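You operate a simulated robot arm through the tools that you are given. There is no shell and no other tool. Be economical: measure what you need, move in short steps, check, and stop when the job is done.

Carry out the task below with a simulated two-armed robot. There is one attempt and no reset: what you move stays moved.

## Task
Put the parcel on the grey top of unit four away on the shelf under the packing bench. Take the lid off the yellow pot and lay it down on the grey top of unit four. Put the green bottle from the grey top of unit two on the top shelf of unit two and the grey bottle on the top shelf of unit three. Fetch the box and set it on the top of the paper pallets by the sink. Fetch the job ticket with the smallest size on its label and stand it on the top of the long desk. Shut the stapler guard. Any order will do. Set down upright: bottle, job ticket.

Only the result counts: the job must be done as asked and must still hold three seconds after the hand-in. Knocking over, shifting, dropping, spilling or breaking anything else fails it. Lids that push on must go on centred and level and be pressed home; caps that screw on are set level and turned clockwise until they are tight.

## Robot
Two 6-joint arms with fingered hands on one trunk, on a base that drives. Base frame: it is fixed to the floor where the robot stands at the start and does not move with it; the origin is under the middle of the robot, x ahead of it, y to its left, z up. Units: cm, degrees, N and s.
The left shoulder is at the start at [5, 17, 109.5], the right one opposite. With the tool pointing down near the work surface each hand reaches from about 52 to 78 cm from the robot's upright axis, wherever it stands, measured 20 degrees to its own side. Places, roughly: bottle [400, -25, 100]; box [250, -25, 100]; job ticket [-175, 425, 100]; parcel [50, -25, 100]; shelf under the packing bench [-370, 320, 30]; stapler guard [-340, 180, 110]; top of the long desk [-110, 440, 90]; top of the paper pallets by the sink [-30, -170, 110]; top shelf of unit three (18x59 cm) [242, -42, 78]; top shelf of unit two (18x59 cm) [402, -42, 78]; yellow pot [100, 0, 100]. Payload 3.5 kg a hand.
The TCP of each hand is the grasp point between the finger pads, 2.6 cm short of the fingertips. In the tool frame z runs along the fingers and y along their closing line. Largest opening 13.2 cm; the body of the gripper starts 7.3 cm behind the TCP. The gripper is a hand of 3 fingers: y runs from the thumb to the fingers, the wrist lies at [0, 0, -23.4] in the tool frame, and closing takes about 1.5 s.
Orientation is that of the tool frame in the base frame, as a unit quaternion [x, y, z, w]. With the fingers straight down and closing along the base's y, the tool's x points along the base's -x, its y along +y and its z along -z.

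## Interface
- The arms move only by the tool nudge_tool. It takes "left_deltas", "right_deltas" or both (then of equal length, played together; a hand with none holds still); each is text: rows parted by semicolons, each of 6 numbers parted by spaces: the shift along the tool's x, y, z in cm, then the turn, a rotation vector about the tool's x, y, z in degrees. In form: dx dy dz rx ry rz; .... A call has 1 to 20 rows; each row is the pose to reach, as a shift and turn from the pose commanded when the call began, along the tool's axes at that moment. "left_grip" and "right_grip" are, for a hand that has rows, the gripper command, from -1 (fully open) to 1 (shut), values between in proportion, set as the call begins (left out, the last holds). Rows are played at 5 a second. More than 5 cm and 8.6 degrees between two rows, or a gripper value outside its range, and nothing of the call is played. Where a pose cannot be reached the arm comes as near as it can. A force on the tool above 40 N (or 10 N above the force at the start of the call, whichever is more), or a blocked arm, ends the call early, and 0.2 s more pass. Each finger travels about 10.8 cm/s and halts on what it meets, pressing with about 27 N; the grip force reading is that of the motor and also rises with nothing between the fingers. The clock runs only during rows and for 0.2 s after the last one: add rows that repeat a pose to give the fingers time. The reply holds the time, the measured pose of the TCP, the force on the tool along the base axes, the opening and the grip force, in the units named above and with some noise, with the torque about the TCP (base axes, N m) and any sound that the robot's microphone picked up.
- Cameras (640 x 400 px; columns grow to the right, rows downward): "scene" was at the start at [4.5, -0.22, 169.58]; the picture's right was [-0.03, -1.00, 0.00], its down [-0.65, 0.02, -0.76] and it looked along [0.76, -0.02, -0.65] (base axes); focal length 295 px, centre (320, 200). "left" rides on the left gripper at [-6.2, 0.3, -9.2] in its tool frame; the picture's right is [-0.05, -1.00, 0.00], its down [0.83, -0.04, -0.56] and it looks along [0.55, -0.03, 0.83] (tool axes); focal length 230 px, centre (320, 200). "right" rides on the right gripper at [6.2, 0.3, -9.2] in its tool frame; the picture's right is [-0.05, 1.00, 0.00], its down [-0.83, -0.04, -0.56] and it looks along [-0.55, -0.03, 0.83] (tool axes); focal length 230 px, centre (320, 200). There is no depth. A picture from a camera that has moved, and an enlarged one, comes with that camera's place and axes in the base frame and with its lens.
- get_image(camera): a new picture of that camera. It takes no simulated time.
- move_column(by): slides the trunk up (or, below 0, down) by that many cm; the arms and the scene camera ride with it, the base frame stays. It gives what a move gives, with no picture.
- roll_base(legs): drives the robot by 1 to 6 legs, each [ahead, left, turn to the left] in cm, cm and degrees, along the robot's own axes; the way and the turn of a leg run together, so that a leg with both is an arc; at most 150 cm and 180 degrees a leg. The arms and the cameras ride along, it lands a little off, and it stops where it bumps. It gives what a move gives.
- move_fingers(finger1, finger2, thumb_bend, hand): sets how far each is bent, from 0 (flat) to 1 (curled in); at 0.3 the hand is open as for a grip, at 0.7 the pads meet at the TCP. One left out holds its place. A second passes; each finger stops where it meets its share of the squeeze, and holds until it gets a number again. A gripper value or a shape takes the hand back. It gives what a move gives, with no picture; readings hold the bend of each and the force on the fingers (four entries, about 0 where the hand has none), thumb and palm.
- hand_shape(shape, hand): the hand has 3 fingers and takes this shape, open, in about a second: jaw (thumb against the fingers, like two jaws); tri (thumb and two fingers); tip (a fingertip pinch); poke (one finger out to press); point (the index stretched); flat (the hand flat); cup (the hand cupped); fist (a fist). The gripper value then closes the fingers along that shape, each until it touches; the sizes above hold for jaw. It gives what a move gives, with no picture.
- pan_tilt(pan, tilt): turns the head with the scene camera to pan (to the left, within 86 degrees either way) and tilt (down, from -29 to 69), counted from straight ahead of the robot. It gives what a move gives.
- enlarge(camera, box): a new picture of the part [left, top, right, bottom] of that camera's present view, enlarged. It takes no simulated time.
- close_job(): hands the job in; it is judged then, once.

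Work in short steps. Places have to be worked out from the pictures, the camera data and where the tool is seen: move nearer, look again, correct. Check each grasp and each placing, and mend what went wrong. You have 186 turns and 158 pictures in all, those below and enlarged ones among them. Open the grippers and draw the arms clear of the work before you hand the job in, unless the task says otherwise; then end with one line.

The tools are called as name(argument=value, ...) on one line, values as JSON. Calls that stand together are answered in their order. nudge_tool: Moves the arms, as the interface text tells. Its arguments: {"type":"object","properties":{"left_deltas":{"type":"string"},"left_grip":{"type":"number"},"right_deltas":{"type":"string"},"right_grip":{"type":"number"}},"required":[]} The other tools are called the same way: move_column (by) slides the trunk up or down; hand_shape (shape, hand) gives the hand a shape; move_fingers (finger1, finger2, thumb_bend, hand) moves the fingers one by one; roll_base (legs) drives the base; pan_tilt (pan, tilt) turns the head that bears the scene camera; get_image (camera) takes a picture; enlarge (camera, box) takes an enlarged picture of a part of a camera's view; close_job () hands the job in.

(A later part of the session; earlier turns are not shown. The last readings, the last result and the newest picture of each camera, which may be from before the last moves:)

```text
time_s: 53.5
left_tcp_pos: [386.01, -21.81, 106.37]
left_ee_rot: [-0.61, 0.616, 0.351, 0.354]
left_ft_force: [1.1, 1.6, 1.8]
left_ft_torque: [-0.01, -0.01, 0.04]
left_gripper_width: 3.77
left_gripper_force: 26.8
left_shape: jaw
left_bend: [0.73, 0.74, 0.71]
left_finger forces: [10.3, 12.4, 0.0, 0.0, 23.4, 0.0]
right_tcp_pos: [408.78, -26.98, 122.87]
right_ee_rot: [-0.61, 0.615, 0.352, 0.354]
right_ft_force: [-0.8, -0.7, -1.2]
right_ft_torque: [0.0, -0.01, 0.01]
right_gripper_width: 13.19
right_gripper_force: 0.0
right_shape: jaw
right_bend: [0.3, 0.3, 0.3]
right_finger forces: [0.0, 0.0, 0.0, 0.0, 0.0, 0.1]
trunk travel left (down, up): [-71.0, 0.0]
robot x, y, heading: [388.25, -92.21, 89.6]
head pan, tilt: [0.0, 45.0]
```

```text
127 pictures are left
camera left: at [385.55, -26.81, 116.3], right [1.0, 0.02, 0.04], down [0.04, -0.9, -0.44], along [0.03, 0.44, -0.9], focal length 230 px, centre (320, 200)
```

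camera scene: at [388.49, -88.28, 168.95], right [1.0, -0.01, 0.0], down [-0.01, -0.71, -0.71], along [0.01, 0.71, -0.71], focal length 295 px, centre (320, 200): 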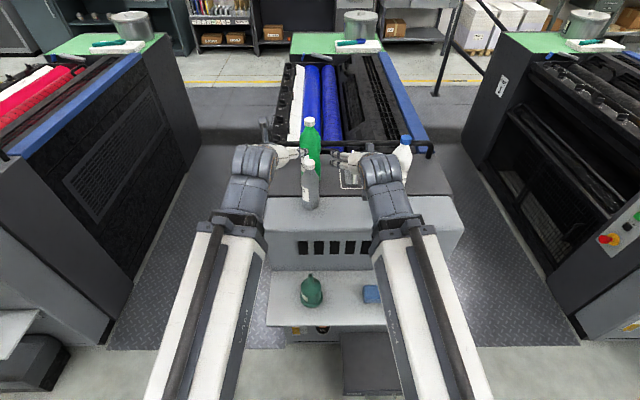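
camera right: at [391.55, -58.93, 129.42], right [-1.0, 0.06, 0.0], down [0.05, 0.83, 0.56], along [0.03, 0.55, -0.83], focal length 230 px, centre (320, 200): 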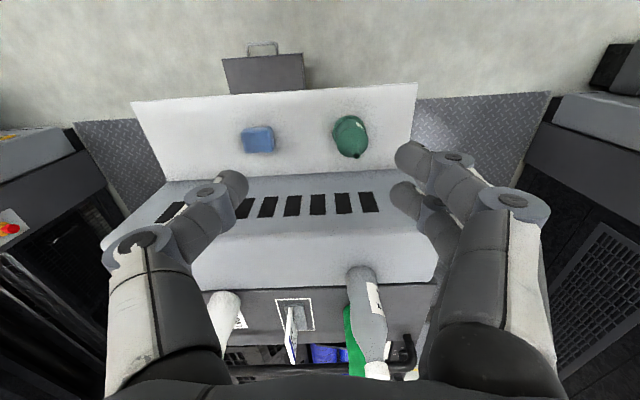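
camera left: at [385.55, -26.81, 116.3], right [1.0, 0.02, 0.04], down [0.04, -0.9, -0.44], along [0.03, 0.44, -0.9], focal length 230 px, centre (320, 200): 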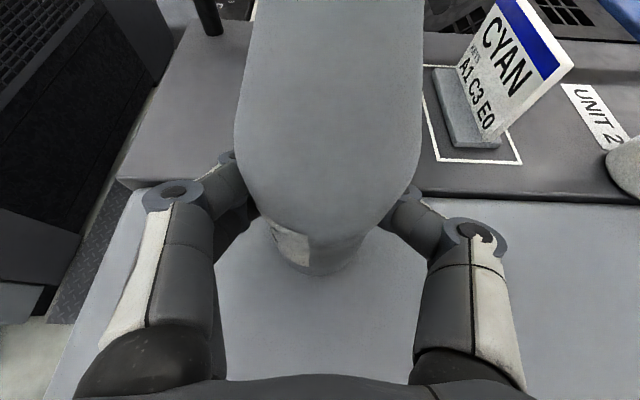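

Grip 27 N holds. Lift straight up 12 cm, then back.

nudge_tool(left_deltas="-1.7 0 -1 0 0 0;-5.2 0 -3 0 0 0;-8.7 0 -5 0 0 0;-10.4 0 -6 0 0 0;-8.4 0 -9.5 0 0 0;-8.4 0 -9.5 0 0 0")

get_image(camera="left")

get_image(camera="scene")

```text
time_s: 54.9
left_tcp_pos: [385.82, -25.56, 118.26]
left_ee_rot: [-0.61, 0.615, 0.352, 0.354]
left_ft_force: [0.3, 0.3, 0.8]
left_ft_torque: [-0.02, -0.01, 0.03]
left_gripper_width: 1.89
left_gripper_force: 27.3
left_shape: jaw
left_bend: [0.77, 0.77, 0.76]
left_finger forces: [0.1, 0.5, 0.0, 0.0, 0.0, 0.0]
right_tcp_pos: [408.75, -27.0, 122.87]
right_ee_rot: [-0.61, 0.616, 0.351, 0.355]
right_ft_force: [0.4, 0.5, 0.3]
right_ft_torque: [0.01, -0.02, -0.01]
right_gripper_width: 13.19
right_gripper_force: 0.1
right_shape: jaw
right_bend: [0.3, 0.3, 0.3]
right_finger forces: [0.1, 0.0, 0.0, 0.0, 0.0, 0.0]
trunk travel left (down, up): [-71.0, 0.0]
robot x, y, heading: [388.23, -92.49, 89.5]
head pan, tilt: [0.0, 45.0]
```

```text
126 pictures are left
camera left: at [385.53, -30.62, 128.25], right [1.0, 0.02, 0.04], down [0.04, -0.9, -0.44], along [0.03, 0.44, -0.9], focal length 230 px, centre (320, 200)
```

left: 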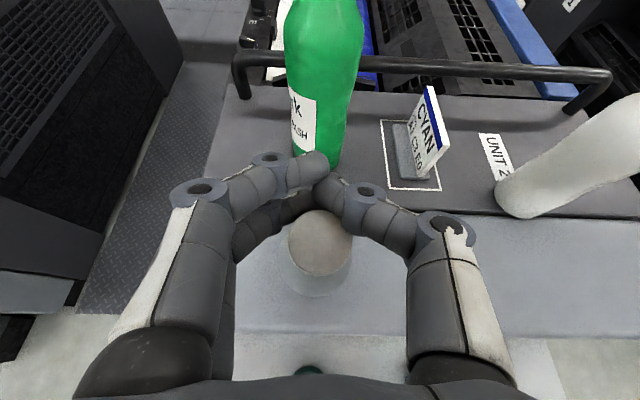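

```text
125 pictures are left
camera scene: at [388.42, -88.38, 168.95], right [1.0, -0.01, 0.0], down [-0.01, -0.71, -0.71], along [0.01, 0.71, -0.71], focal length 295 px, centre (320, 200)
```

scene: 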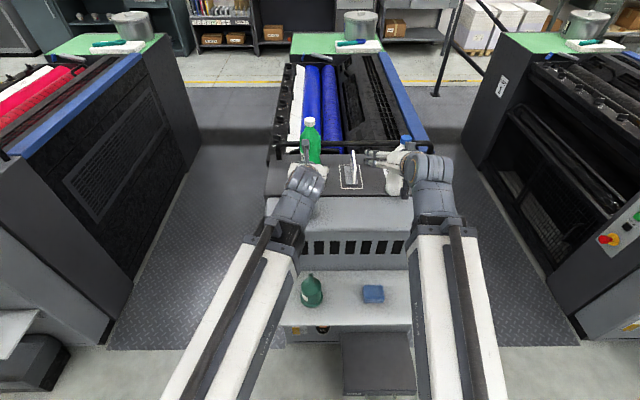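

The bottle slipped out and seems to be standing under the hand. I raise the hand straight up and look.

nudge_tool(left_deltas="-4 0 -2.3 0 0 0;-7 0 -4 0 0 0;-7 0 -4 0 0 0")

get_image(camera="left")

get_image(camera="right")

```text
time_s: 55.7
left_tcp_pos: [385.94, -25.47, 126.42]
left_ee_rot: [-0.61, 0.615, 0.352, 0.355]
left_ft_force: [-0.6, 0.5, -0.5]
left_ft_torque: [-0.03, 0.01, -0.01]
left_gripper_width: 1.92
left_gripper_force: 27.5
left_shape: jaw
left_bend: [0.77, 0.77, 0.76]
left_finger forces: [0.0, 0.0, 0.0, 0.0, 0.1, 0.1]
right_tcp_pos: [408.76, -26.97, 122.77]
right_ee_rot: [-0.61, 0.616, 0.351, 0.355]
right_ft_force: [1.2, -0.1, 0.4]
right_ft_torque: [0.0, -0.01, 0.01]
right_gripper_width: 13.23
right_gripper_force: 0.1
right_shape: jaw
right_bend: [0.3, 0.3, 0.3]
right_finger forces: [0.0, 0.0, 0.0, 0.0, 0.0, 0.0]
trunk travel left (down, up): [-71.0, 0.0]
robot x, y, heading: [388.28, -92.18, 89.3]
head pan, tilt: [0.0, 45.0]
```

```text
124 pictures are left
camera left: at [385.52, -30.47, 136.35], right [1.0, 0.02, 0.04], down [0.04, -0.9, -0.44], along [0.03, 0.44, -0.9], focal length 230 px, centre (320, 200)
```

left: 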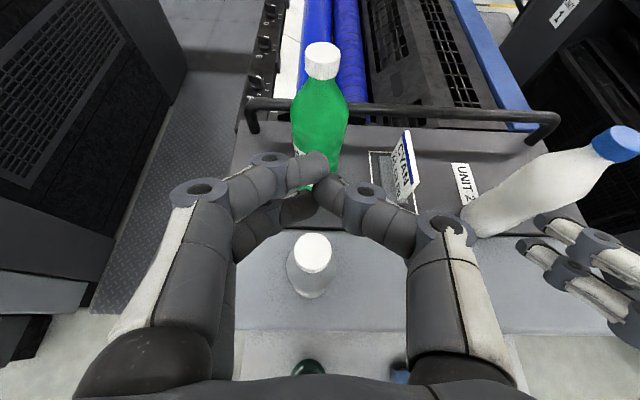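

```text
123 pictures are left
camera right: at [408.38, -38.06, 122.08], right [-1.0, 0.03, 0.04], down [0.04, -0.06, 1.0], along [0.04, 1.0, 0.06], focal length 230 px, centre (320, 200)
```

right: 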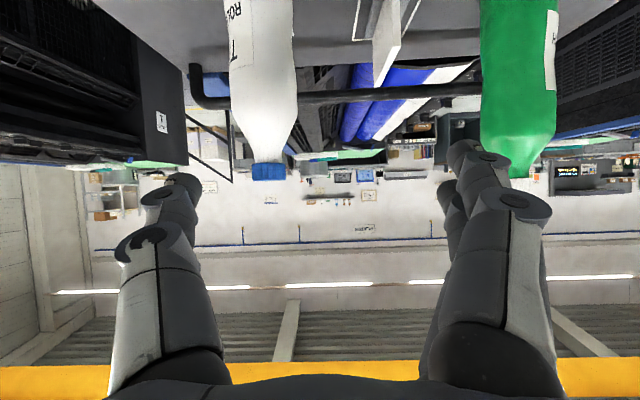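

The grey bottle still stands, pushed to ≈(385.6,-25.5). I'll use a deeper palm grasp: back off, open, level the hand (tilt ~80°) at z≈107.5, then drive in.

roll_base(legs=[[-15, 0, 0]])

nudge_tool(left_deltas="3.3 0 1.9 0 -4 0;6.6 0 3.8 0 -8 0;9.9 0 5.7 0 -12 0;13.2 0 7.6 0 -16 0;16.4 0 9.4 0 -20 0;16.4 0 9.4 0 -20 0;16.4 0 9.4 0 -20 0", left_grip=-1)

get_image(camera="left")

```text
time_s: 57.1
left_tcp_pos: [385.83, -40.84, 126.47]
left_ee_rot: [-0.609, 0.615, 0.352, 0.355]
left_ft_force: [0.0, -0.1, 0.4]
left_ft_torque: [0.0, -0.02, -0.02]
left_gripper_width: 1.9
left_gripper_force: 27.2
left_shape: jaw
left_bend: [0.77, 0.77, 0.76]
left_finger forces: [0.0, 0.1, 0.0, 0.0, 0.0, 0.0]
right_tcp_pos: [408.57, -42.52, 122.79]
right_ee_rot: [-0.61, 0.615, 0.352, 0.355]
right_ft_force: [0.8, -0.9, 0.4]
right_ft_torque: [-0.06, 0.03, -0.01]
right_gripper_width: 13.18
right_gripper_force: 0.0
right_shape: jaw
right_bend: [0.3, 0.3, 0.3]
right_finger forces: [0.0, 0.1, 0.0, 0.1, 0.0, 0.0]
trunk travel left (down, up): [-71.0, 0.0]
robot x, y, heading: [388.41, -107.35, 89.3]
head pan, tilt: [0.0, 45.0]
```

```text
time_s: 58.7
left_tcp_pos: [385.92, -40.52, 110.06]
left_ee_rot: [-0.551, 0.556, 0.439, 0.442]
left_ft_force: [-0.3, -0.2, 0.1]
left_ft_torque: [0.03, 0.01, 0.02]
left_gripper_width: 13.19
left_gripper_force: 0.0
left_shape: jaw
left_bend: [0.3, 0.3, 0.3]
left_finger forces: [0.0, 0.0, 0.0, 0.0, 0.1, 0.1]
left hand out of reach, approached as far as the arm can: row 5, 6, 7
right_tcp_pos: [408.66, -42.36, 122.72]
right_ee_rot: [-0.61, 0.615, 0.352, 0.354]
right_ft_force: [-0.6, -0.4, -0.3]
right_ft_torque: [0.03, 0.01, -0.01]
right_gripper_width: 13.2
right_gripper_force: 0.0
right_shape: jaw
right_bend: [0.3, 0.3, 0.3]
right_finger forces: [0.0, 0.1, 0.1, 0.1, 0.1, 0.0]
trunk travel left (down, up): [-71.0, 0.0]
robot x, y, heading: [388.0, -108.06, 89.4]
head pan, tilt: [0.0, 45.0]
```

```text
122 pictures are left
camera left: at [385.4, -48.36, 118.08], right [1.0, 0.0, 0.05], down [0.04, -0.73, -0.68], along [0.03, 0.69, -0.73], focal length 230 px, centre (320, 200)
```

left: 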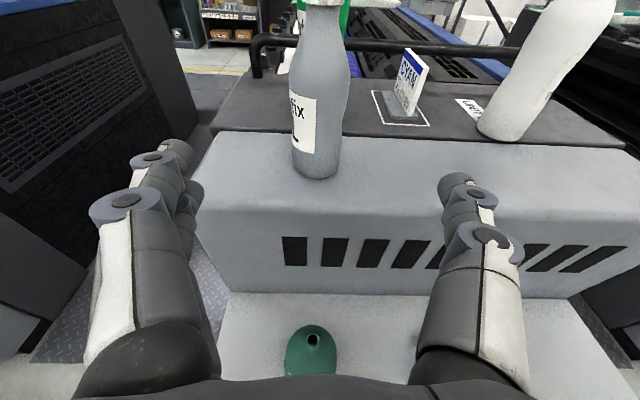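

Hand is level; bottle base centre ≈(385.6,-25). I lower the trunk 3 cm and drive in 18 cm, then look.

move_column(by=-3)

roll_base(legs=[[18, 0, 0]])

get_image(camera="left")

```text
time_s: 59.4
left_tcp_pos: [385.8, -40.52, 106.98]
left_ee_rot: [-0.551, 0.556, 0.438, 0.441]
left_ft_force: [-0.6, -0.4, 0.4]
left_ft_torque: [0.0, 0.01, -0.01]
left_gripper_width: 13.19
left_gripper_force: 0.0
left_shape: jaw
left_bend: [0.3, 0.3, 0.3]
left_finger forces: [0.1, 0.1, 0.0, 0.0, 0.1, 0.1]
right_tcp_pos: [408.74, -42.27, 119.73]
right_ee_rot: [-0.61, 0.615, 0.352, 0.355]
right_ft_force: [0.8, 0.2, 0.8]
right_ft_torque: [-0.03, -0.02, 0.02]
right_gripper_width: 13.18
right_gripper_force: 0.2
right_shape: jaw
right_bend: [0.3, 0.3, 0.3]
right_finger forces: [0.1, 0.0, 0.1, 0.1, 0.1, 0.0]
trunk travel left (down, up): [-68.0, 3.0]
robot x, y, heading: [388.4, -107.88, 89.6]
head pan, tilt: [0.0, 45.0]
```

```text
time_s: 61.1
left_tcp_pos: [386.16, -22.78, 107.05]
left_ee_rot: [-0.549, 0.557, 0.438, 0.444]
left_ft_force: [-0.1, 0.6, 0.4]
left_ft_torque: [0.0, 0.0, -0.05]
left_gripper_width: 13.18
left_gripper_force: 0.1
left_shape: jaw
left_bend: [0.3, 0.3, 0.3]
left_finger forces: [0.0, 0.1, 0.0, 0.0, 0.1, 0.0]
right_tcp_pos: [408.97, -24.74, 119.95]
right_ee_rot: [-0.609, 0.616, 0.351, 0.355]
right_ft_force: [-1.0, -0.2, -0.2]
right_ft_torque: [0.01, 0.02, 0.02]
right_gripper_width: 13.17
right_gripper_force: 0.0
right_shape: jaw
right_bend: [0.3, 0.3, 0.3]
right_finger forces: [0.0, 0.0, 0.1, 0.1, 0.1, 0.0]
trunk travel left (down, up): [-68.0, 3.0]
robot x, y, heading: [388.41, -90.2, 89.4]
head pan, tilt: [0.0, 45.0]
stopped in leg 1: the robot was blocked; the commanded pose is now the measured one
```

```text
121 pictures are left
camera left: at [385.68, -30.62, 115.13], right [1.0, 0.0, 0.05], down [0.03, -0.73, -0.69], along [0.04, 0.69, -0.73], focal length 230 px, centre (320, 200)
```

left: 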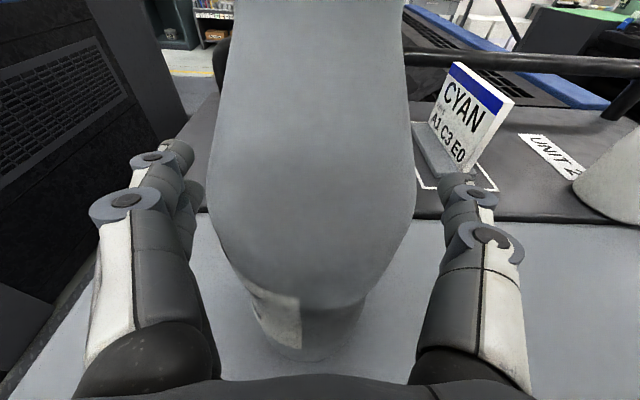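

Blocked slightly short at y=-90, fine. I reach 1.6 cm further with the arm and close.

nudge_tool(left_deltas="-0.4 0 1.6 0 0 0;-0.4 0 1.6 0 0 0;-0.4 0 1.6 0 0 0;-0.4 0 1.6 0 0 0;-0.4 0 1.6 0 0 0;-0.4 0 1.6 0 0 0;-0.4 0 1.6 0 0 0;-0.4 0 1.6 0 0 0;-0.4 0 1.6 0 0 0", left_grip=1)

get_image(camera="left")

```text
time_s: 63.1
left_tcp_pos: [386.13, -21.1, 107.14]
left_ee_rot: [-0.55, 0.557, 0.438, 0.442]
left_ft_force: [-1.2, -0.5, 0.0]
left_ft_torque: [0.01, -0.02, -0.02]
left_gripper_width: 0.2
left_gripper_force: 27.2
left_shape: jaw
left_bend: [0.77, 0.73, 0.73]
left_finger forces: [9.0, 10.8, 0.0, 0.1, 18.0, 0.5]
right_tcp_pos: [408.89, -24.47, 119.78]
right_ee_rot: [-0.608, 0.617, 0.35, 0.356]
right_ft_force: [-0.5, 0.5, 0.5]
right_ft_torque: [0.01, 0.0, -0.02]
right_gripper_width: 13.15
right_gripper_force: 0.1
right_shape: jaw
right_bend: [0.3, 0.3, 0.3]
right_finger forces: [0.0, 0.0, 0.0, 0.0, 0.0, 0.0]
trunk travel left (down, up): [-68.0, 3.0]
robot x, y, heading: [388.64, -89.98, 89.2]
head pan, tilt: [0.0, 45.0]
```

```text
120 pictures are left
camera left: at [385.73, -28.88, 115.19], right [1.0, 0.0, 0.05], down [0.03, -0.73, -0.68], along [0.04, 0.69, -0.73], focal length 230 px, centre (320, 200)
```

left: 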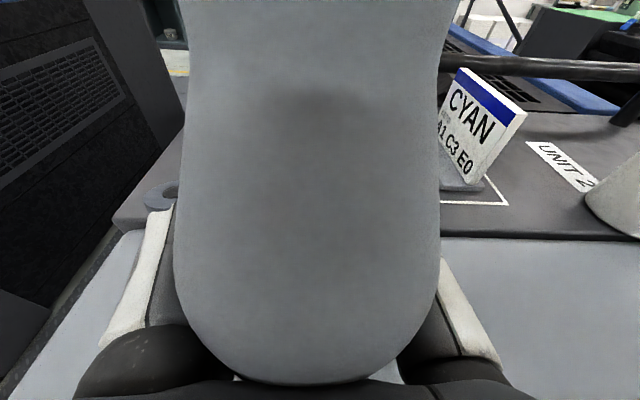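

Fingers wrap the bottle with contact on fingers, thumb and palm. Test lift 3 cm.

nudge_tool(left_deltas="-1 0 -0.25 0 0 0;-2 0 -0.5 0 0 0;-3 0 -0.7 0 0 0;-3 0 -0.7 0 0 0")

get_image(camera="left")

get_image(camera="scene")

```text
time_s: 64.1
left_tcp_pos: [386.19, -21.09, 110.23]
left_ee_rot: [-0.55, 0.558, 0.437, 0.442]
left_ft_force: [0.7, -0.3, -4.3]
left_ft_torque: [0.2, -0.04, -0.01]
left_gripper_width: 0.2
left_gripper_force: 27.1
left_shape: jaw
left_bend: [0.77, 0.73, 0.73]
left_finger forces: [8.4, 10.6, 0.0, 0.0, 18.9, 0.3]
right_tcp_pos: [409.0, -24.55, 119.75]
right_ee_rot: [-0.609, 0.617, 0.35, 0.355]
right_ft_force: [-0.1, -0.1, -0.1]
right_ft_torque: [0.01, 0.0, 0.02]
right_gripper_width: 13.18
right_gripper_force: 0.1
right_shape: jaw
right_bend: [0.3, 0.3, 0.3]
right_finger forces: [0.1, 0.0, 0.0, 0.0, 0.0, 0.1]
trunk travel left (down, up): [-68.0, 3.0]
robot x, y, heading: [388.36, -89.89, 89.6]
head pan, tilt: [0.0, 45.0]
```

```text
119 pictures are left
camera left: at [385.72, -28.86, 118.28], right [1.0, 0.0, 0.05], down [0.03, -0.73, -0.68], along [0.04, 0.69, -0.73], focal length 230 px, centre (320, 200)
```

left: 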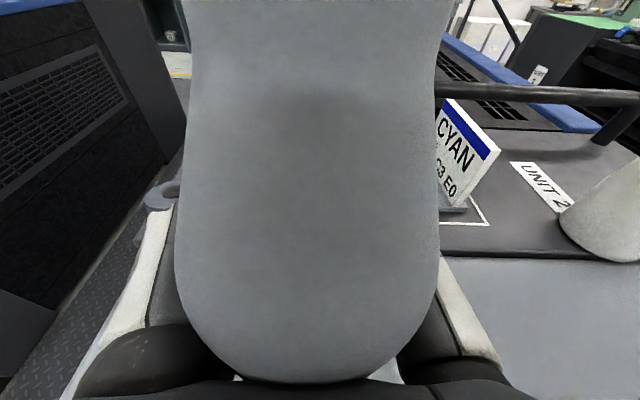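

```text
118 pictures are left
camera scene: at [388.38, -85.87, 165.95], right [1.0, -0.01, 0.0], down [-0.01, -0.71, -0.71], along [0.01, 0.71, -0.71], focal length 295 px, centre (320, 200)
```

scene: 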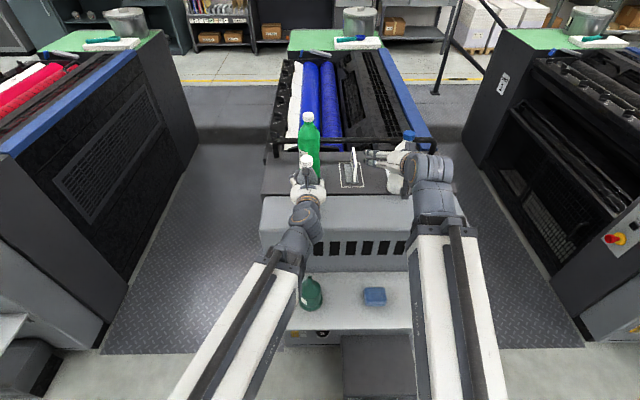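

The bottle is lifted (4.3 N). Now back off and shift left so the right hand can take the green bottle (avoiding the floor box that blocked the base).

roll_base(legs=[[-17, 0, 0], [0, 17, 0]])

nudge_tool(left_deltas="-2 2 -0.5 0 0 0;-4 4 -1 0 0 0;-6 6 -1.4 0 0 0;-8 8 -1.8 0 0 0;-8 8 -1.8 0 0 0;-8 8 -1.8 0 0 0", right_deltas="2.1 1.4 1.2 0 -4 0;4.2 2.8 2.4 0 -8 0;6.3 4.2 3.6 0 -12 0;8.5 5.6 4.9 0 -16 0;8.5 5.6 4.9 0 -17 0;8.5 5.6 4.9 0 -17 0")

get_image(camera="scene")

get_image(camera="right")

```text
time_s: 65.2
left_tcp_pos: [385.88, -30.17, 110.13]
left_ee_rot: [-0.55, 0.557, 0.437, 0.442]
left_ft_force: [0.1, 0.4, -4.5]
left_ft_torque: [0.22, 0.0, 0.01]
left_gripper_width: 0.18
left_gripper_force: 27.1
left_shape: jaw
left_bend: [0.77, 0.73, 0.73]
left_finger forces: [8.4, 10.5, 0.1, 0.1, 18.9, 0.4]
right_tcp_pos: [408.76, -33.72, 119.58]
right_ee_rot: [-0.609, 0.617, 0.351, 0.354]
right_ft_force: [-0.4, 1.1, -0.2]
right_ft_torque: [0.0, -0.01, -0.02]
right_gripper_width: 13.19
right_gripper_force: 0.1
right_shape: jaw
right_bend: [0.3, 0.3, 0.3]
right_finger forces: [0.0, 0.1, 0.0, 0.1, 0.0, 0.1]
trunk travel left (down, up): [-68.0, 3.0]
robot x, y, heading: [388.13, -98.97, 89.4]
head pan, tilt: [0.0, 45.0]
stopped in leg 1: the robot was blocked; the commanded pose is now the measured one
```

```text
time_s: 66.6
left_tcp_pos: [378.06, -29.55, 118.36]
left_ee_rot: [-0.551, 0.557, 0.437, 0.442]
left_ft_force: [0.1, 0.2, -4.9]
left_ft_torque: [0.18, -0.01, -0.03]
left_gripper_width: 0.2
left_gripper_force: 26.6
left_shape: jaw
left_bend: [0.77, 0.73, 0.73]
left_finger forces: [8.1, 10.6, 0.0, 0.0, 18.5, 0.2]
left hand out of reach, approached as far as the arm can: row 3, 4, 5, 6
right_tcp_pos: [402.73, -29.56, 109.65]
right_ee_rot: [-0.551, 0.557, 0.437, 0.442]
right_ft_force: [-0.3, -0.5, 0.2]
right_ft_torque: [0.0, 0.03, -0.02]
right_gripper_width: 13.2
right_gripper_force: 0.1
right_shape: jaw
right_bend: [0.3, 0.3, 0.3]
right_finger forces: [0.1, 0.0, 0.0, 0.0, 0.0, 0.0]
right hand out of reach, approached as far as the arm can: row 1, 2, 3, 4, 5, 6
trunk travel left (down, up): [-68.0, 3.0]
robot x, y, heading: [387.72, -98.96, 89.4]
head pan, tilt: [0.0, 45.0]
```

```text
117 pictures are left
camera scene: at [388.26, -95.02, 165.95], right [1.0, -0.01, 0.0], down [-0.01, -0.71, -0.71], along [0.01, 0.71, -0.71], focal length 295 px, centre (320, 200)
```

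scene: 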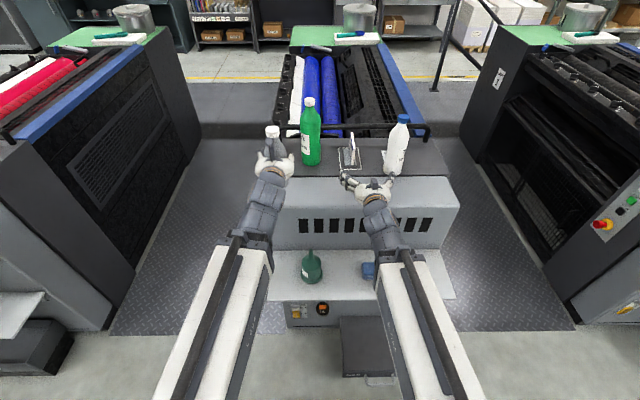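

```text
116 pictures are left
camera right: at [402.4, -39.95, 105.7], right [-1.0, 0.02, 0.05], down [0.04, -0.35, 0.94], along [0.04, 0.94, 0.35], focal length 230 px, centre (320, 200)
```

right: 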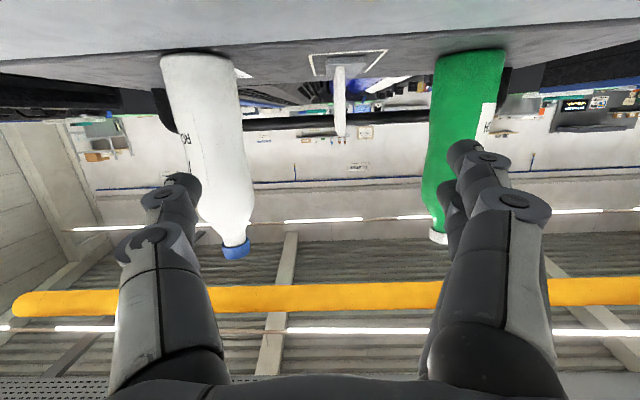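

The base stopped early moving back, oddly. I retry a small move to the left first, then back.

roll_base(legs=[[0, 16, 0]])

```text
time_s: 68.1
left_tcp_pos: [361.89, -29.36, 118.41]
left_ee_rot: [-0.551, 0.557, 0.438, 0.442]
left_ft_force: [-1.2, -0.6, -4.5]
left_ft_torque: [0.2, -0.04, -0.03]
left_gripper_width: 0.19
left_gripper_force: 26.9
left_shape: jaw
left_bend: [0.77, 0.73, 0.73]
left_finger forces: [8.1, 10.5, 0.0, 0.0, 18.5, 0.2]
right_tcp_pos: [386.66, -29.47, 109.61]
right_ee_rot: [-0.551, 0.557, 0.437, 0.442]
right_ft_force: [0.8, -1.4, -0.3]
right_ft_torque: [-0.01, -0.03, -0.01]
right_gripper_width: 13.18
right_gripper_force: 0.0
right_shape: jaw
right_bend: [0.3, 0.3, 0.3]
right_finger forces: [0.0, 0.0, 0.0, 0.1, 0.0, 0.1]
trunk travel left (down, up): [-68.0, 3.0]
robot x, y, heading: [372.05, -98.97, 89.3]
head pan, tilt: [0.0, 45.0]
```

Right hand is in line with the green bottle. Drive in 12 cm and look.

roll_base(legs=[[12, 0, 0]])

get_image(camera="scene")

get_image(camera="right")

```text
time_s: 69.3
left_tcp_pos: [362.09, -17.41, 118.28]
left_ee_rot: [-0.551, 0.557, 0.438, 0.441]
left_ft_force: [0.2, 0.3, -4.2]
left_ft_torque: [0.22, -0.04, 0.04]
left_gripper_width: 0.2
left_gripper_force: 26.7
left_shape: jaw
left_bend: [0.77, 0.73, 0.73]
left_finger forces: [8.1, 10.5, 0.0, 0.0, 18.5, 0.2]
right_tcp_pos: [386.96, -17.47, 109.52]
right_ee_rot: [-0.55, 0.558, 0.437, 0.442]
right_ft_force: [0.9, -0.1, 0.6]
right_ft_torque: [0.04, -0.01, 0.0]
right_gripper_width: 13.19
right_gripper_force: 0.1
right_shape: jaw
right_bend: [0.3, 0.3, 0.3]
right_finger forces: [0.0, 0.1, 0.0, 0.1, 0.1, 0.1]
trunk travel left (down, up): [-68.0, 3.0]
robot x, y, heading: [372.45, -87.09, 89.2]
head pan, tilt: [0.0, 45.0]
```

```text
115 pictures are left
camera scene: at [372.35, -82.76, 165.94], right [1.0, -0.01, 0.0], down [-0.01, -0.71, -0.71], along [0.01, 0.71, -0.71], focal length 295 px, centre (320, 200)
```

scene: 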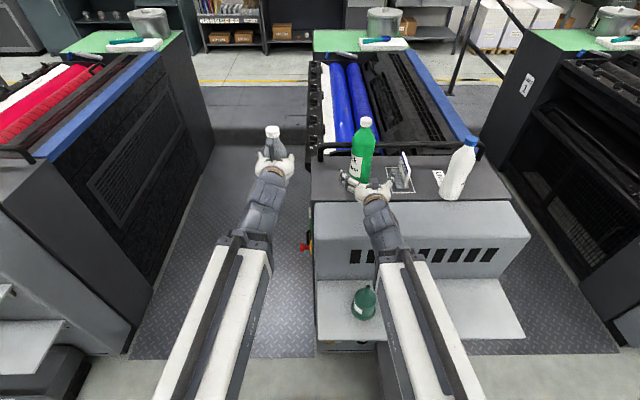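

```text
114 pictures are left
camera right: at [386.55, -27.78, 105.64], right [-1.0, 0.02, 0.05], down [0.04, -0.35, 0.94], along [0.04, 0.94, 0.35], focal length 230 px, centre (320, 200)
```

right: 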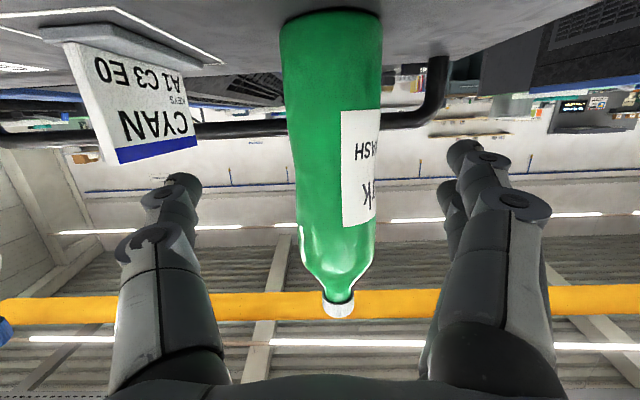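

Green bottle ≈x 386. Shift 0.9 cm left, advance 11.3 cm with the arm, then close.

nudge_tool(right_deltas="0 0.9 0 0 0 0;-0.9 1 3.5 0 0 0;-1.8 1 7 0 0 0;-2.4 1.1 9.3 0 0 0;-2.85 1.1 11 0 0 0;-2.85 1.1 11 0 0 0")

get_image(camera="right")

enlarge(camera="scene", box=[300, 90, 460, 230])

```text
time_s: 70.7
left_tcp_pos: [362.24, -17.62, 118.28]
left_ee_rot: [-0.551, 0.557, 0.438, 0.441]
left_ft_force: [0.0, -0.5, -3.9]
left_ft_torque: [0.21, -0.03, -0.02]
left_gripper_width: 0.22
left_gripper_force: 27.0
left_shape: jaw
left_bend: [0.77, 0.73, 0.73]
left_finger forces: [8.0, 10.5, 0.0, 0.0, 18.5, 0.2]
right_tcp_pos: [385.84, -6.09, 109.95]
right_ee_rot: [-0.551, 0.558, 0.437, 0.442]
right_ft_force: [0.3, 0.4, 0.7]
right_ft_torque: [-0.03, -0.01, 0.01]
right_gripper_width: 13.18
right_gripper_force: 0.1
right_shape: jaw
right_bend: [0.3, 0.3, 0.3]
right_finger forces: [0.0, 0.0, 0.1, 0.0, 0.0, 0.1]
trunk travel left (down, up): [-68.0, 3.0]
robot x, y, heading: [372.16, -86.89, 89.2]
head pan, tilt: [0.0, 45.0]
```

```text
113 pictures are left
camera right: at [385.59, -16.44, 106.01], right [-1.0, 0.02, 0.05], down [0.04, -0.35, 0.94], along [0.04, 0.94, 0.35], focal length 230 px, centre (320, 200)
```

right: 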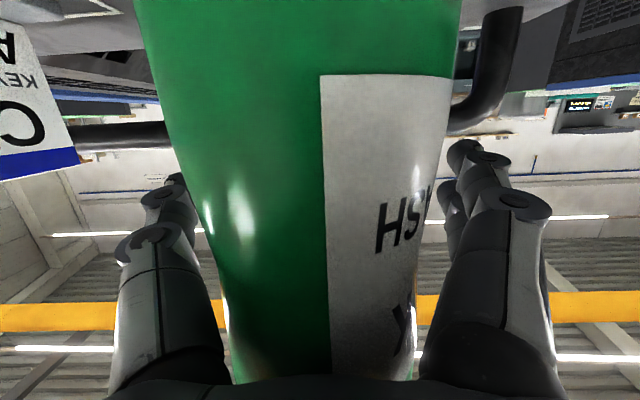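

```text
2.86 times, centred on (380, 160) of scene
camera zoom: at [372.34, -82.94, 165.95], right [1.0, -0.01, 0.0], down [-0.01, -0.71, -0.71], along [0.01, 0.71, -0.71], focal length 843 px, centre (149, 314)
```

zoom: 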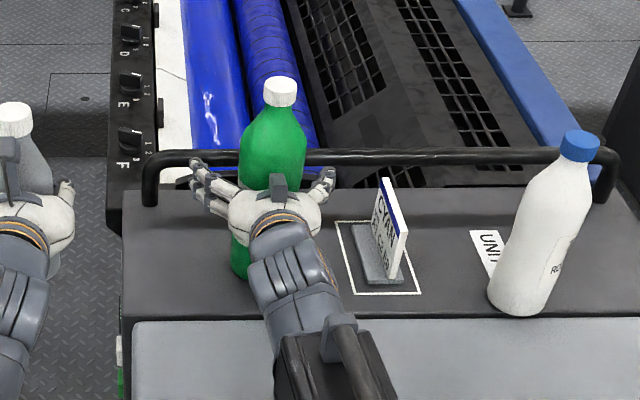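

Bottle is deep in the hand. Close.

nudge_tool(right_deltas="0 0 0.3 0 0 0;0 0 0.3 0 0 0;0 0 0.3 0 0 0;0 0 0.3 0 0 0;0 0 0.3 0 0 0;0 0 0.3 0 0 0;0 0 0.3 0 0 0;0 0 0.3 0 0 0;0 0 0.3 0 0 0", right_grip=1)

nudge_tool(right_deltas="-1 0 -0.25 0 0 0;-2 0 -0.5 0 0 0;-3.5 0 -0.8 0 0 0;-3.5 0 -0.8 0 0 0")

enlarge(camera="scene", box=[300, 90, 460, 230])

```text
time_s: 72.7
left_tcp_pos: [362.27, -17.5, 118.33]
left_ee_rot: [-0.55, 0.558, 0.436, 0.442]
left_ft_force: [0.2, 0.2, -4.1]
left_ft_torque: [0.19, 0.0, -0.03]
left_gripper_width: 0.19
left_gripper_force: 26.5
left_shape: jaw
left_bend: [0.77, 0.73, 0.73]
left_finger forces: [8.1, 10.6, 0.1, 0.0, 18.5, 0.2]
right_tcp_pos: [385.95, -5.78, 109.89]
right_ee_rot: [-0.551, 0.557, 0.437, 0.441]
right_ft_force: [-1.1, -1.0, -0.2]
right_ft_torque: [0.13, 0.05, -0.07]
right_gripper_width: 1.65
right_gripper_force: 27.0
right_shape: jaw
right_bend: [0.74, 0.77, 0.76]
right_finger forces: [26.0, 25.2, 0.0, 0.0, 50.7, 0.0]
trunk travel left (down, up): [-68.0, 3.0]
robot x, y, heading: [372.74, -86.98, 89.3]
head pan, tilt: [0.0, 45.0]
```

```text
time_s: 73.7
left_tcp_pos: [362.15, -17.46, 118.23]
left_ee_rot: [-0.551, 0.556, 0.438, 0.441]
left_ft_force: [-0.6, -0.4, -3.9]
left_ft_torque: [0.18, -0.02, 0.02]
left_gripper_width: 0.18
left_gripper_force: 26.8
left_shape: jaw
left_bend: [0.77, 0.73, 0.73]
left_finger forces: [8.1, 10.5, 0.0, 0.1, 18.6, 0.3]
right_tcp_pos: [385.89, -5.89, 113.36]
right_ee_rot: [-0.551, 0.557, 0.437, 0.442]
right_ft_force: [0.0, 0.1, -7.4]
right_ft_torque: [0.32, -0.02, 0.02]
right_gripper_width: 1.65
right_gripper_force: 27.3
right_shape: jaw
right_bend: [0.74, 0.77, 0.76]
right_finger forces: [25.4, 24.4, 0.0, 0.0, 50.8, 0.0]
trunk travel left (down, up): [-68.0, 3.0]
robot x, y, heading: [372.3, -86.9, 89.4]
head pan, tilt: [0.0, 45.0]
```

```text
2.86 times, centred on (380, 160) of scene
camera zoom: at [372.36, -82.83, 165.95], right [1.0, -0.01, 0.0], down [-0.01, -0.71, -0.71], along [0.01, 0.71, -0.71], focal length 843 px, centre (149, 314)
```

zoom: 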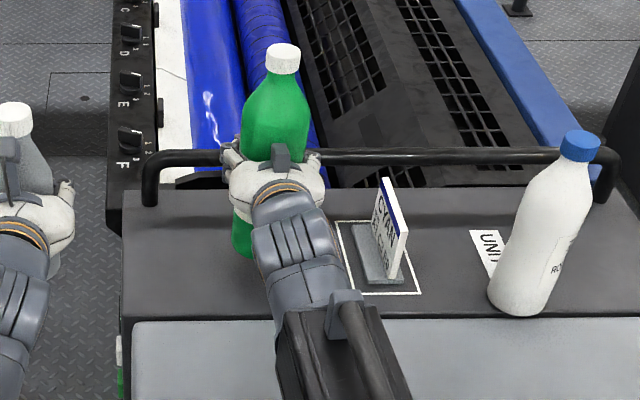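

Green bottle lifted (7.4 N); its base is ≈9.9 below the TCP and centre ≈4.2 behind. I back away, then shift right in front of the free right part of unit two's shelf.

roll_base(legs=[[-24, 0, 0], [0, -32, 0]])

get_image(camera="scene")

```text
time_s: 77.2
left_tcp_pos: [394.23, -41.92, 118.41]
left_ee_rot: [-0.549, 0.559, 0.437, 0.442]
left_ft_force: [-0.2, 0.2, -4.6]
left_ft_torque: [0.18, -0.02, 0.0]
left_gripper_width: 0.19
left_gripper_force: 27.5
left_shape: jaw
left_bend: [0.77, 0.73, 0.73]
left_finger forces: [8.1, 10.5, 0.0, 0.1, 18.5, 0.1]
right_tcp_pos: [417.95, -30.31, 113.2]
right_ee_rot: [-0.55, 0.559, 0.436, 0.442]
right_ft_force: [0.7, -0.3, -8.0]
right_ft_torque: [0.32, 0.0, 0.04]
right_gripper_width: 1.65
right_gripper_force: 26.8
right_shape: jaw
right_bend: [0.74, 0.77, 0.76]
right_finger forces: [25.4, 24.3, 0.0, 0.0, 50.9, 0.0]
trunk travel left (down, up): [-68.0, 3.0]
robot x, y, heading: [404.05, -111.35, 89.0]
head pan, tilt: [0.0, 45.0]
```

```text
110 pictures are left
camera scene: at [404.24, -107.22, 165.95], right [1.0, -0.02, 0.0], down [-0.01, -0.71, -0.71], along [0.01, 0.71, -0.71], focal length 295 px, centre (320, 200)
```

scene: 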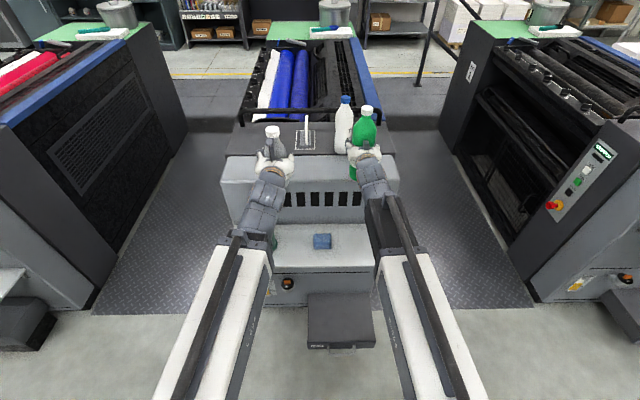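

Move the right hand back 9 cm then down along the shelf front to z≈90.

nudge_tool(right_deltas="1 -0.6 -4.5 0 0 0;2.1 -1.3 -9 0 0 0;6.6 -1.3 -8 0 0 0;11.1 -1.3 -6.9 0 0 0;15.6 -1.3 -5.9 0 0 0;20.1 -1.3 -4.8 0 0 0;24.5 -1.3 -3.8 0 0 0;24.5 -1.3 -3.8 0 0 0")

get_image(camera="scene")

get_image(camera="right")

```text
time_s: 79.0
left_tcp_pos: [394.14, -41.74, 118.39]
left_ee_rot: [-0.55, 0.558, 0.436, 0.442]
left_ft_force: [-0.5, 0.5, -4.0]
left_ft_torque: [0.19, -0.02, -0.04]
left_gripper_width: 0.18
left_gripper_force: 26.8
left_shape: jaw
left_bend: [0.77, 0.73, 0.73]
left_finger forces: [8.0, 10.4, 0.1, 0.1, 18.4, 0.2]
right_tcp_pos: [419.18, -39.73, 90.14]
right_ee_rot: [-0.549, 0.56, 0.434, 0.444]
right_ft_force: [0.6, -0.4, -8.0]
right_ft_torque: [0.29, -0.02, -0.01]
right_gripper_width: 1.56
right_gripper_force: 27.5
right_shape: jaw
right_bend: [0.74, 0.77, 0.76]
right_finger forces: [24.1, 23.0, 0.0, 0.0, 48.7, 0.0]
trunk travel left (down, up): [-68.0, 3.0]
robot x, y, heading: [404.02, -111.29, 89.1]
head pan, tilt: [0.0, 45.0]
```

```text
109 pictures are left
camera scene: at [404.13, -107.24, 165.95], right [1.0, -0.02, 0.0], down [-0.01, -0.71, -0.71], along [0.01, 0.71, -0.71], focal length 295 px, centre (320, 200)
```

scene: 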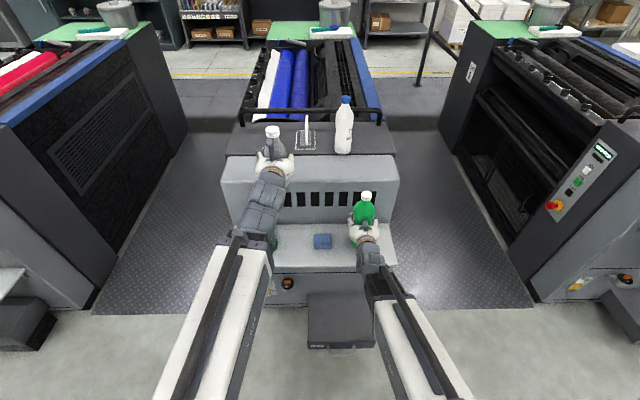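

```text
108 pictures are left
camera right: at [418.71, -50.1, 86.25], right [-1.0, 0.03, 0.05], down [0.03, -0.35, 0.94], along [0.05, 0.94, 0.35], focal length 230 px, centre (320, 200)
```

right: 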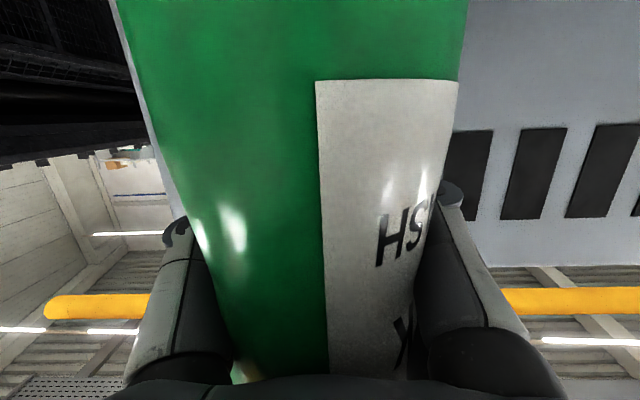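

Bottle hangs over the free part of the shelf. Lower gently until contact.

nudge_tool(right_deltas="0.5 0 0.1 0 0 0;1 0 0.2 0 0 0;1.4 0 0.3 0 0 0;1.7 0 0.4 0 0 0;2 0 0.45 0 0 0;2.3 0 0.5 0 0 0;2.6 0 0.6 0 0 0;2.9 0 0.65 0 0 0;3.2 0 0.75 0 0 0")

```text
time_s: 81.0
left_tcp_pos: [394.22, -41.88, 118.43]
left_ee_rot: [-0.549, 0.558, 0.437, 0.443]
left_ft_force: [0.5, -0.7, -4.6]
left_ft_torque: [0.18, 0.0, 0.01]
left_gripper_width: 0.21
left_gripper_force: 27.5
left_shape: jaw
left_bend: [0.77, 0.73, 0.73]
left_finger forces: [8.1, 10.4, 0.0, 0.1, 18.4, 0.2]
right_tcp_pos: [418.86, -39.67, 87.43]
right_ee_rot: [-0.546, 0.56, 0.434, 0.447]
right_ft_force: [5.1, -2.1, 13.5]
right_ft_torque: [-0.55, 0.0, 0.18]
right_gripper_width: 1.6
right_gripper_force: 26.8
right_shape: jaw
right_bend: [0.74, 0.77, 0.76]
right_finger forces: [23.1, 22.3, 0.1, 0.0, 52.0, 0.1]
trunk travel left (down, up): [-68.0, 3.0]
robot x, y, heading: [404.37, -111.37, 89.3]
head pan, tilt: [0.0, 45.0]
```

Landed. Relax 0.3 cm, open, and check before withdrawing.

nudge_tool(right_deltas="-0.3 0 0 0 0 0;-0.3 0 0 0 0 0;-0.3 0 0 0 0 0;-0.3 0 0 0 0 0;-0.3 0 0 0 0 0;-0.3 0 0 0 0 0;-0.3 0 0 0 0 0;-0.3 0 0 0 0 0", right_grip=-1)

roll_base(legs=[[-16, 0, 0]])

get_image(camera="scene")

get_image(camera="right")

```text
time_s: 82.8
left_tcp_pos: [394.13, -41.8, 118.3]
left_ee_rot: [-0.549, 0.558, 0.437, 0.443]
left_ft_force: [-0.1, -0.4, -5.3]
left_ft_torque: [0.21, -0.05, 0.06]
left_gripper_width: 0.21
left_gripper_force: 27.2
left_shape: jaw
left_bend: [0.77, 0.73, 0.73]
left_finger forces: [8.1, 10.4, 0.1, 0.0, 18.5, 0.2]
right_tcp_pos: [418.82, -39.6, 87.37]
right_ee_rot: [-0.548, 0.561, 0.433, 0.445]
right_ft_force: [-0.8, 0.0, 0.1]
right_ft_torque: [0.0, 0.01, 0.0]
right_gripper_width: 13.19
right_gripper_force: 0.0
right_shape: jaw
right_bend: [0.3, 0.3, 0.3]
right_finger forces: [0.0, 0.1, 0.0, 0.0, 0.0, 0.1]
trunk travel left (down, up): [-68.0, 3.0]
robot x, y, heading: [404.03, -111.64, 89.2]
head pan, tilt: [0.0, 45.0]
```

```text
time_s: 84.2
left_tcp_pos: [393.96, -57.72, 118.4]
left_ee_rot: [-0.548, 0.559, 0.436, 0.444]
left_ft_force: [1.1, -1.2, -4.9]
left_ft_torque: [0.19, -0.06, 0.01]
left_gripper_width: 0.18
left_gripper_force: 27.0
left_shape: jaw
left_bend: [0.77, 0.73, 0.73]
left_finger forces: [8.1, 10.4, 0.1, 0.0, 18.5, 0.3]
right_tcp_pos: [418.76, -55.51, 87.6]
right_ee_rot: [-0.548, 0.561, 0.432, 0.444]
right_ft_force: [0.1, -0.3, 0.3]
right_ft_torque: [-0.05, -0.02, 0.0]
right_gripper_width: 13.19
right_gripper_force: 0.0
right_shape: jaw
right_bend: [0.3, 0.3, 0.3]
right_finger forces: [0.0, 0.0, 0.0, 0.0, 0.1, 0.0]
trunk travel left (down, up): [-68.0, 3.0]
robot x, y, heading: [403.85, -127.45, 88.9]
head pan, tilt: [0.0, 45.0]
```

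```text
107 pictures are left
camera scene: at [403.86, -123.36, 165.96], right [1.0, -0.02, 0.0], down [-0.01, -0.71, -0.71], along [0.01, 0.71, -0.71], focal length 295 px, centre (320, 200)
```

scene: 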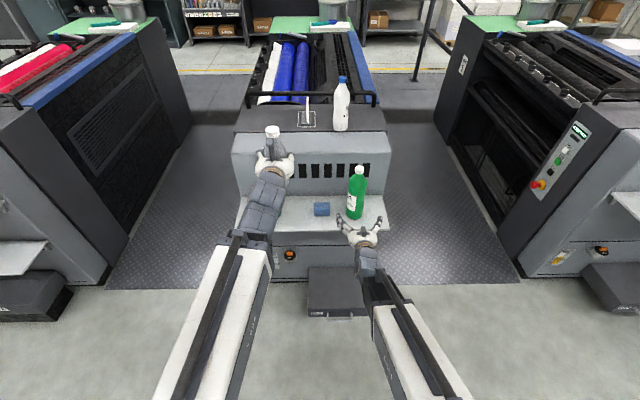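

```text
106 pictures are left
camera right: at [418.25, -65.97, 83.55], right [-1.0, 0.04, 0.05], down [0.03, -0.35, 0.94], along [0.05, 0.94, 0.35], focal length 230 px, centre (320, 200)
```

right: 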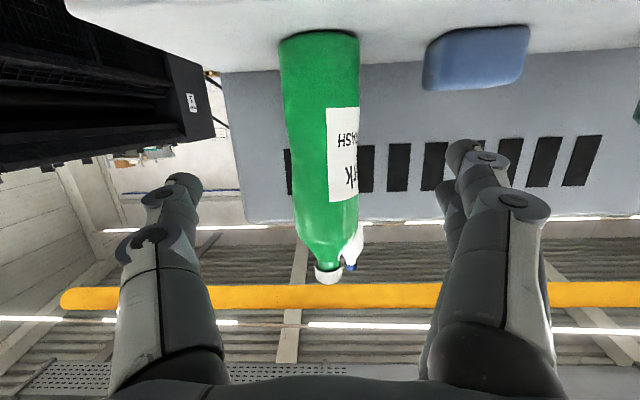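

Green bottle stands on shelf two. I raise the right hand and drive left to unit three.

nudge_tool(right_deltas="-4.8 0 -1.1 0 0 0;-9.6 0 -2.2 0 0 0;-14.4 0 -3.3 0 0 0;-19.2 0 -4.4 0 0 0;-24 0 -5.5 0 0 0;-28 0 -6.5 0 0 0")

roll_base(legs=[[0, 140, 0], [0, 32, 1]])

get_image(camera="scene")

```text
time_s: 85.6
left_tcp_pos: [393.98, -57.76, 118.33]
left_ee_rot: [-0.548, 0.559, 0.436, 0.444]
left_ft_force: [-0.7, -0.4, -4.8]
left_ft_torque: [0.19, -0.02, -0.01]
left_gripper_width: 0.2
left_gripper_force: 27.4
left_shape: jaw
left_bend: [0.77, 0.73, 0.73]
left_finger forces: [8.1, 10.4, 0.1, 0.0, 18.4, 0.2]
right_tcp_pos: [418.71, -55.37, 116.3]
right_ee_rot: [-0.548, 0.562, 0.432, 0.445]
right_ft_force: [0.7, -0.8, -0.4]
right_ft_torque: [0.01, 0.0, -0.02]
right_gripper_width: 13.18
right_gripper_force: 0.1
right_shape: jaw
right_bend: [0.3, 0.3, 0.3]
right_finger forces: [0.1, 0.1, 0.1, 0.0, 0.0, 0.1]
trunk travel left (down, up): [-68.0, 3.0]
robot x, y, heading: [404.06, -127.34, 89.1]
head pan, tilt: [0.0, 45.0]
```

```text
time_s: 94.3
left_tcp_pos: [221.31, -55.94, 118.34]
left_ee_rot: [0.556, -0.552, -0.441, -0.437]
left_ft_force: [-0.5, 0.5, -4.6]
left_ft_torque: [0.21, -0.04, -0.01]
left_gripper_width: 0.19
left_gripper_force: 27.0
left_shape: jaw
left_bend: [0.77, 0.73, 0.73]
left_finger forces: [8.0, 10.6, 0.0, 0.1, 18.4, 0.1]
right_tcp_pos: [245.89, -52.84, 116.28]
right_ee_rot: [-0.554, 0.556, 0.437, 0.441]
right_ft_force: [-0.2, -0.5, 0.1]
right_ft_torque: [-0.01, 0.01, -0.03]
right_gripper_width: 13.21
right_gripper_force: 0.1
right_shape: jaw
right_bend: [0.3, 0.3, 0.3]
right_finger forces: [0.0, 0.0, 0.1, 0.1, 0.0, 0.1]
trunk travel left (down, up): [-68.0, 3.0]
robot x, y, heading: [232.8, -125.31, 90.2]
head pan, tilt: [0.0, 45.0]
```

```text
105 pictures are left
camera scene: at [232.66, -121.13, 165.95], right [1.0, 0.01, 0.0], down [0.01, -0.71, -0.71], along [0.0, 0.71, -0.71], focal length 295 px, centre (320, 200)
```

scene: 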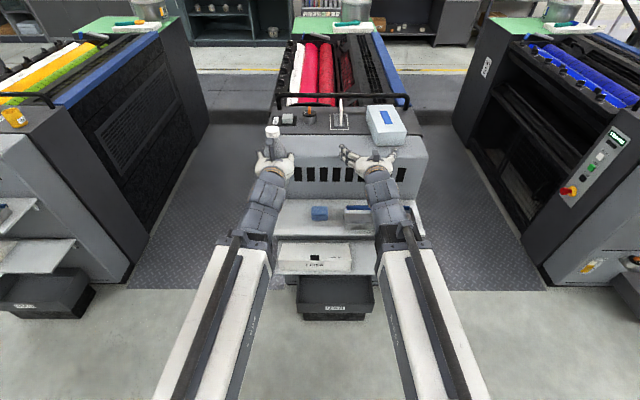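

Shelf three: sponge at x≈232, tray further right; free spot x≈219. Drive forward 16 cm and lower the left hand there.

roll_base(legs=[[16, 2, 0]])

nudge_tool(left_deltas="4.5 0 1 0 0 0;9 0 2.1 0 0 0;13.5 0 3.1 0 0 0;18 0 4.2 0 0 0;22.5 0 5.2 0 0 0;27 0 6.2 0 0 0;29.5 0 6.8 0 0 0;29.5 0 6.8 0 0 0")

get_image(camera="scene")

get_image(camera="left")

```text
time_s: 95.7
left_tcp_pos: [219.43, -39.63, 118.27]
left_ee_rot: [0.555, -0.552, -0.441, -0.438]
left_ft_force: [-0.6, 0.7, -5.1]
left_ft_torque: [0.23, 0.01, 0.0]
left_gripper_width: 0.2
left_gripper_force: 27.4
left_shape: jaw
left_bend: [0.77, 0.73, 0.73]
left_finger forces: [8.1, 10.5, 0.1, 0.0, 18.2, 0.1]
right_tcp_pos: [243.95, -36.47, 116.23]
right_ee_rot: [-0.553, 0.557, 0.435, 0.441]
right_ft_force: [-0.4, -0.1, -0.7]
right_ft_torque: [0.02, 0.02, 0.01]
right_gripper_width: 13.19
right_gripper_force: 0.0
right_shape: jaw
right_bend: [0.3, 0.3, 0.3]
right_finger forces: [0.0, 0.1, 0.1, 0.0, 0.0, 0.0]
trunk travel left (down, up): [-68.0, 3.0]
robot x, y, heading: [230.61, -109.53, 90.3]
head pan, tilt: [0.0, 45.0]
```

```text
time_s: 97.5
left_tcp_pos: [219.54, -38.22, 94.89]
left_ee_rot: [-0.566, 0.597, 0.386, 0.418]
left_ft_force: [0.6, -0.1, -4.4]
left_ft_torque: [0.2, -0.06, -0.01]
left_gripper_width: 0.16
left_gripper_force: 26.9
left_shape: jaw
left_bend: [0.77, 0.73, 0.73]
left_finger forces: [7.3, 10.4, 0.0, 0.1, 17.4, 0.0]
left hand out of reach, approached as far as the arm can: row 4, 5, 6, 7, 8
right_tcp_pos: [243.99, -36.65, 116.4]
right_ee_rot: [-0.553, 0.556, 0.436, 0.441]
right_ft_force: [0.3, 0.0, -0.8]
right_ft_torque: [0.0, 0.0, 0.0]
right_gripper_width: 13.21
right_gripper_force: 0.0
right_shape: jaw
right_bend: [0.3, 0.3, 0.3]
right_finger forces: [0.0, 0.1, 0.0, 0.0, 0.1, 0.0]
trunk travel left (down, up): [-68.0, 3.0]
robot x, y, heading: [230.69, -109.22, 90.2]
head pan, tilt: [0.0, 45.0]
```

```text
104 pictures are left
camera scene: at [230.68, -104.92, 165.95], right [1.0, 0.0, 0.0], down [0.0, -0.71, -0.71], along [0.0, 0.71, -0.71], focal length 295 px, centre (320, 200)
```

scene: 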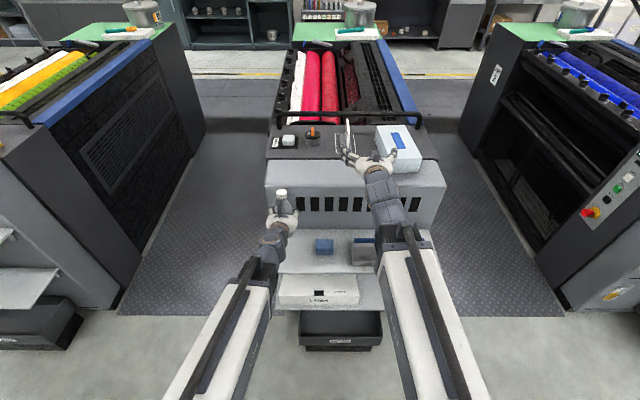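

```text
103 pictures are left
camera left: at [218.75, -44.78, 103.85], right [1.0, -0.04, 0.06], down [0.0, -0.81, -0.58], along [0.07, 0.58, -0.81], focal length 230 px, centre (320, 200)
```

left: 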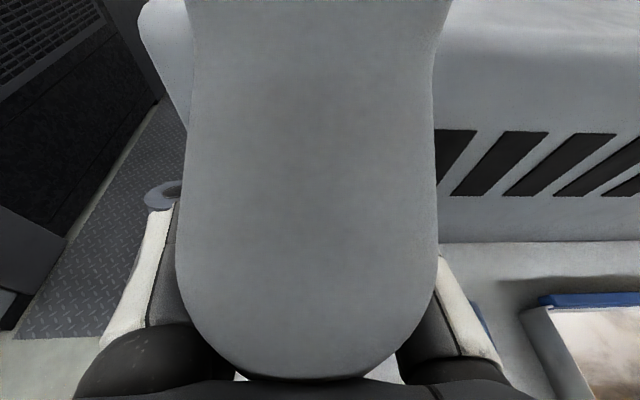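

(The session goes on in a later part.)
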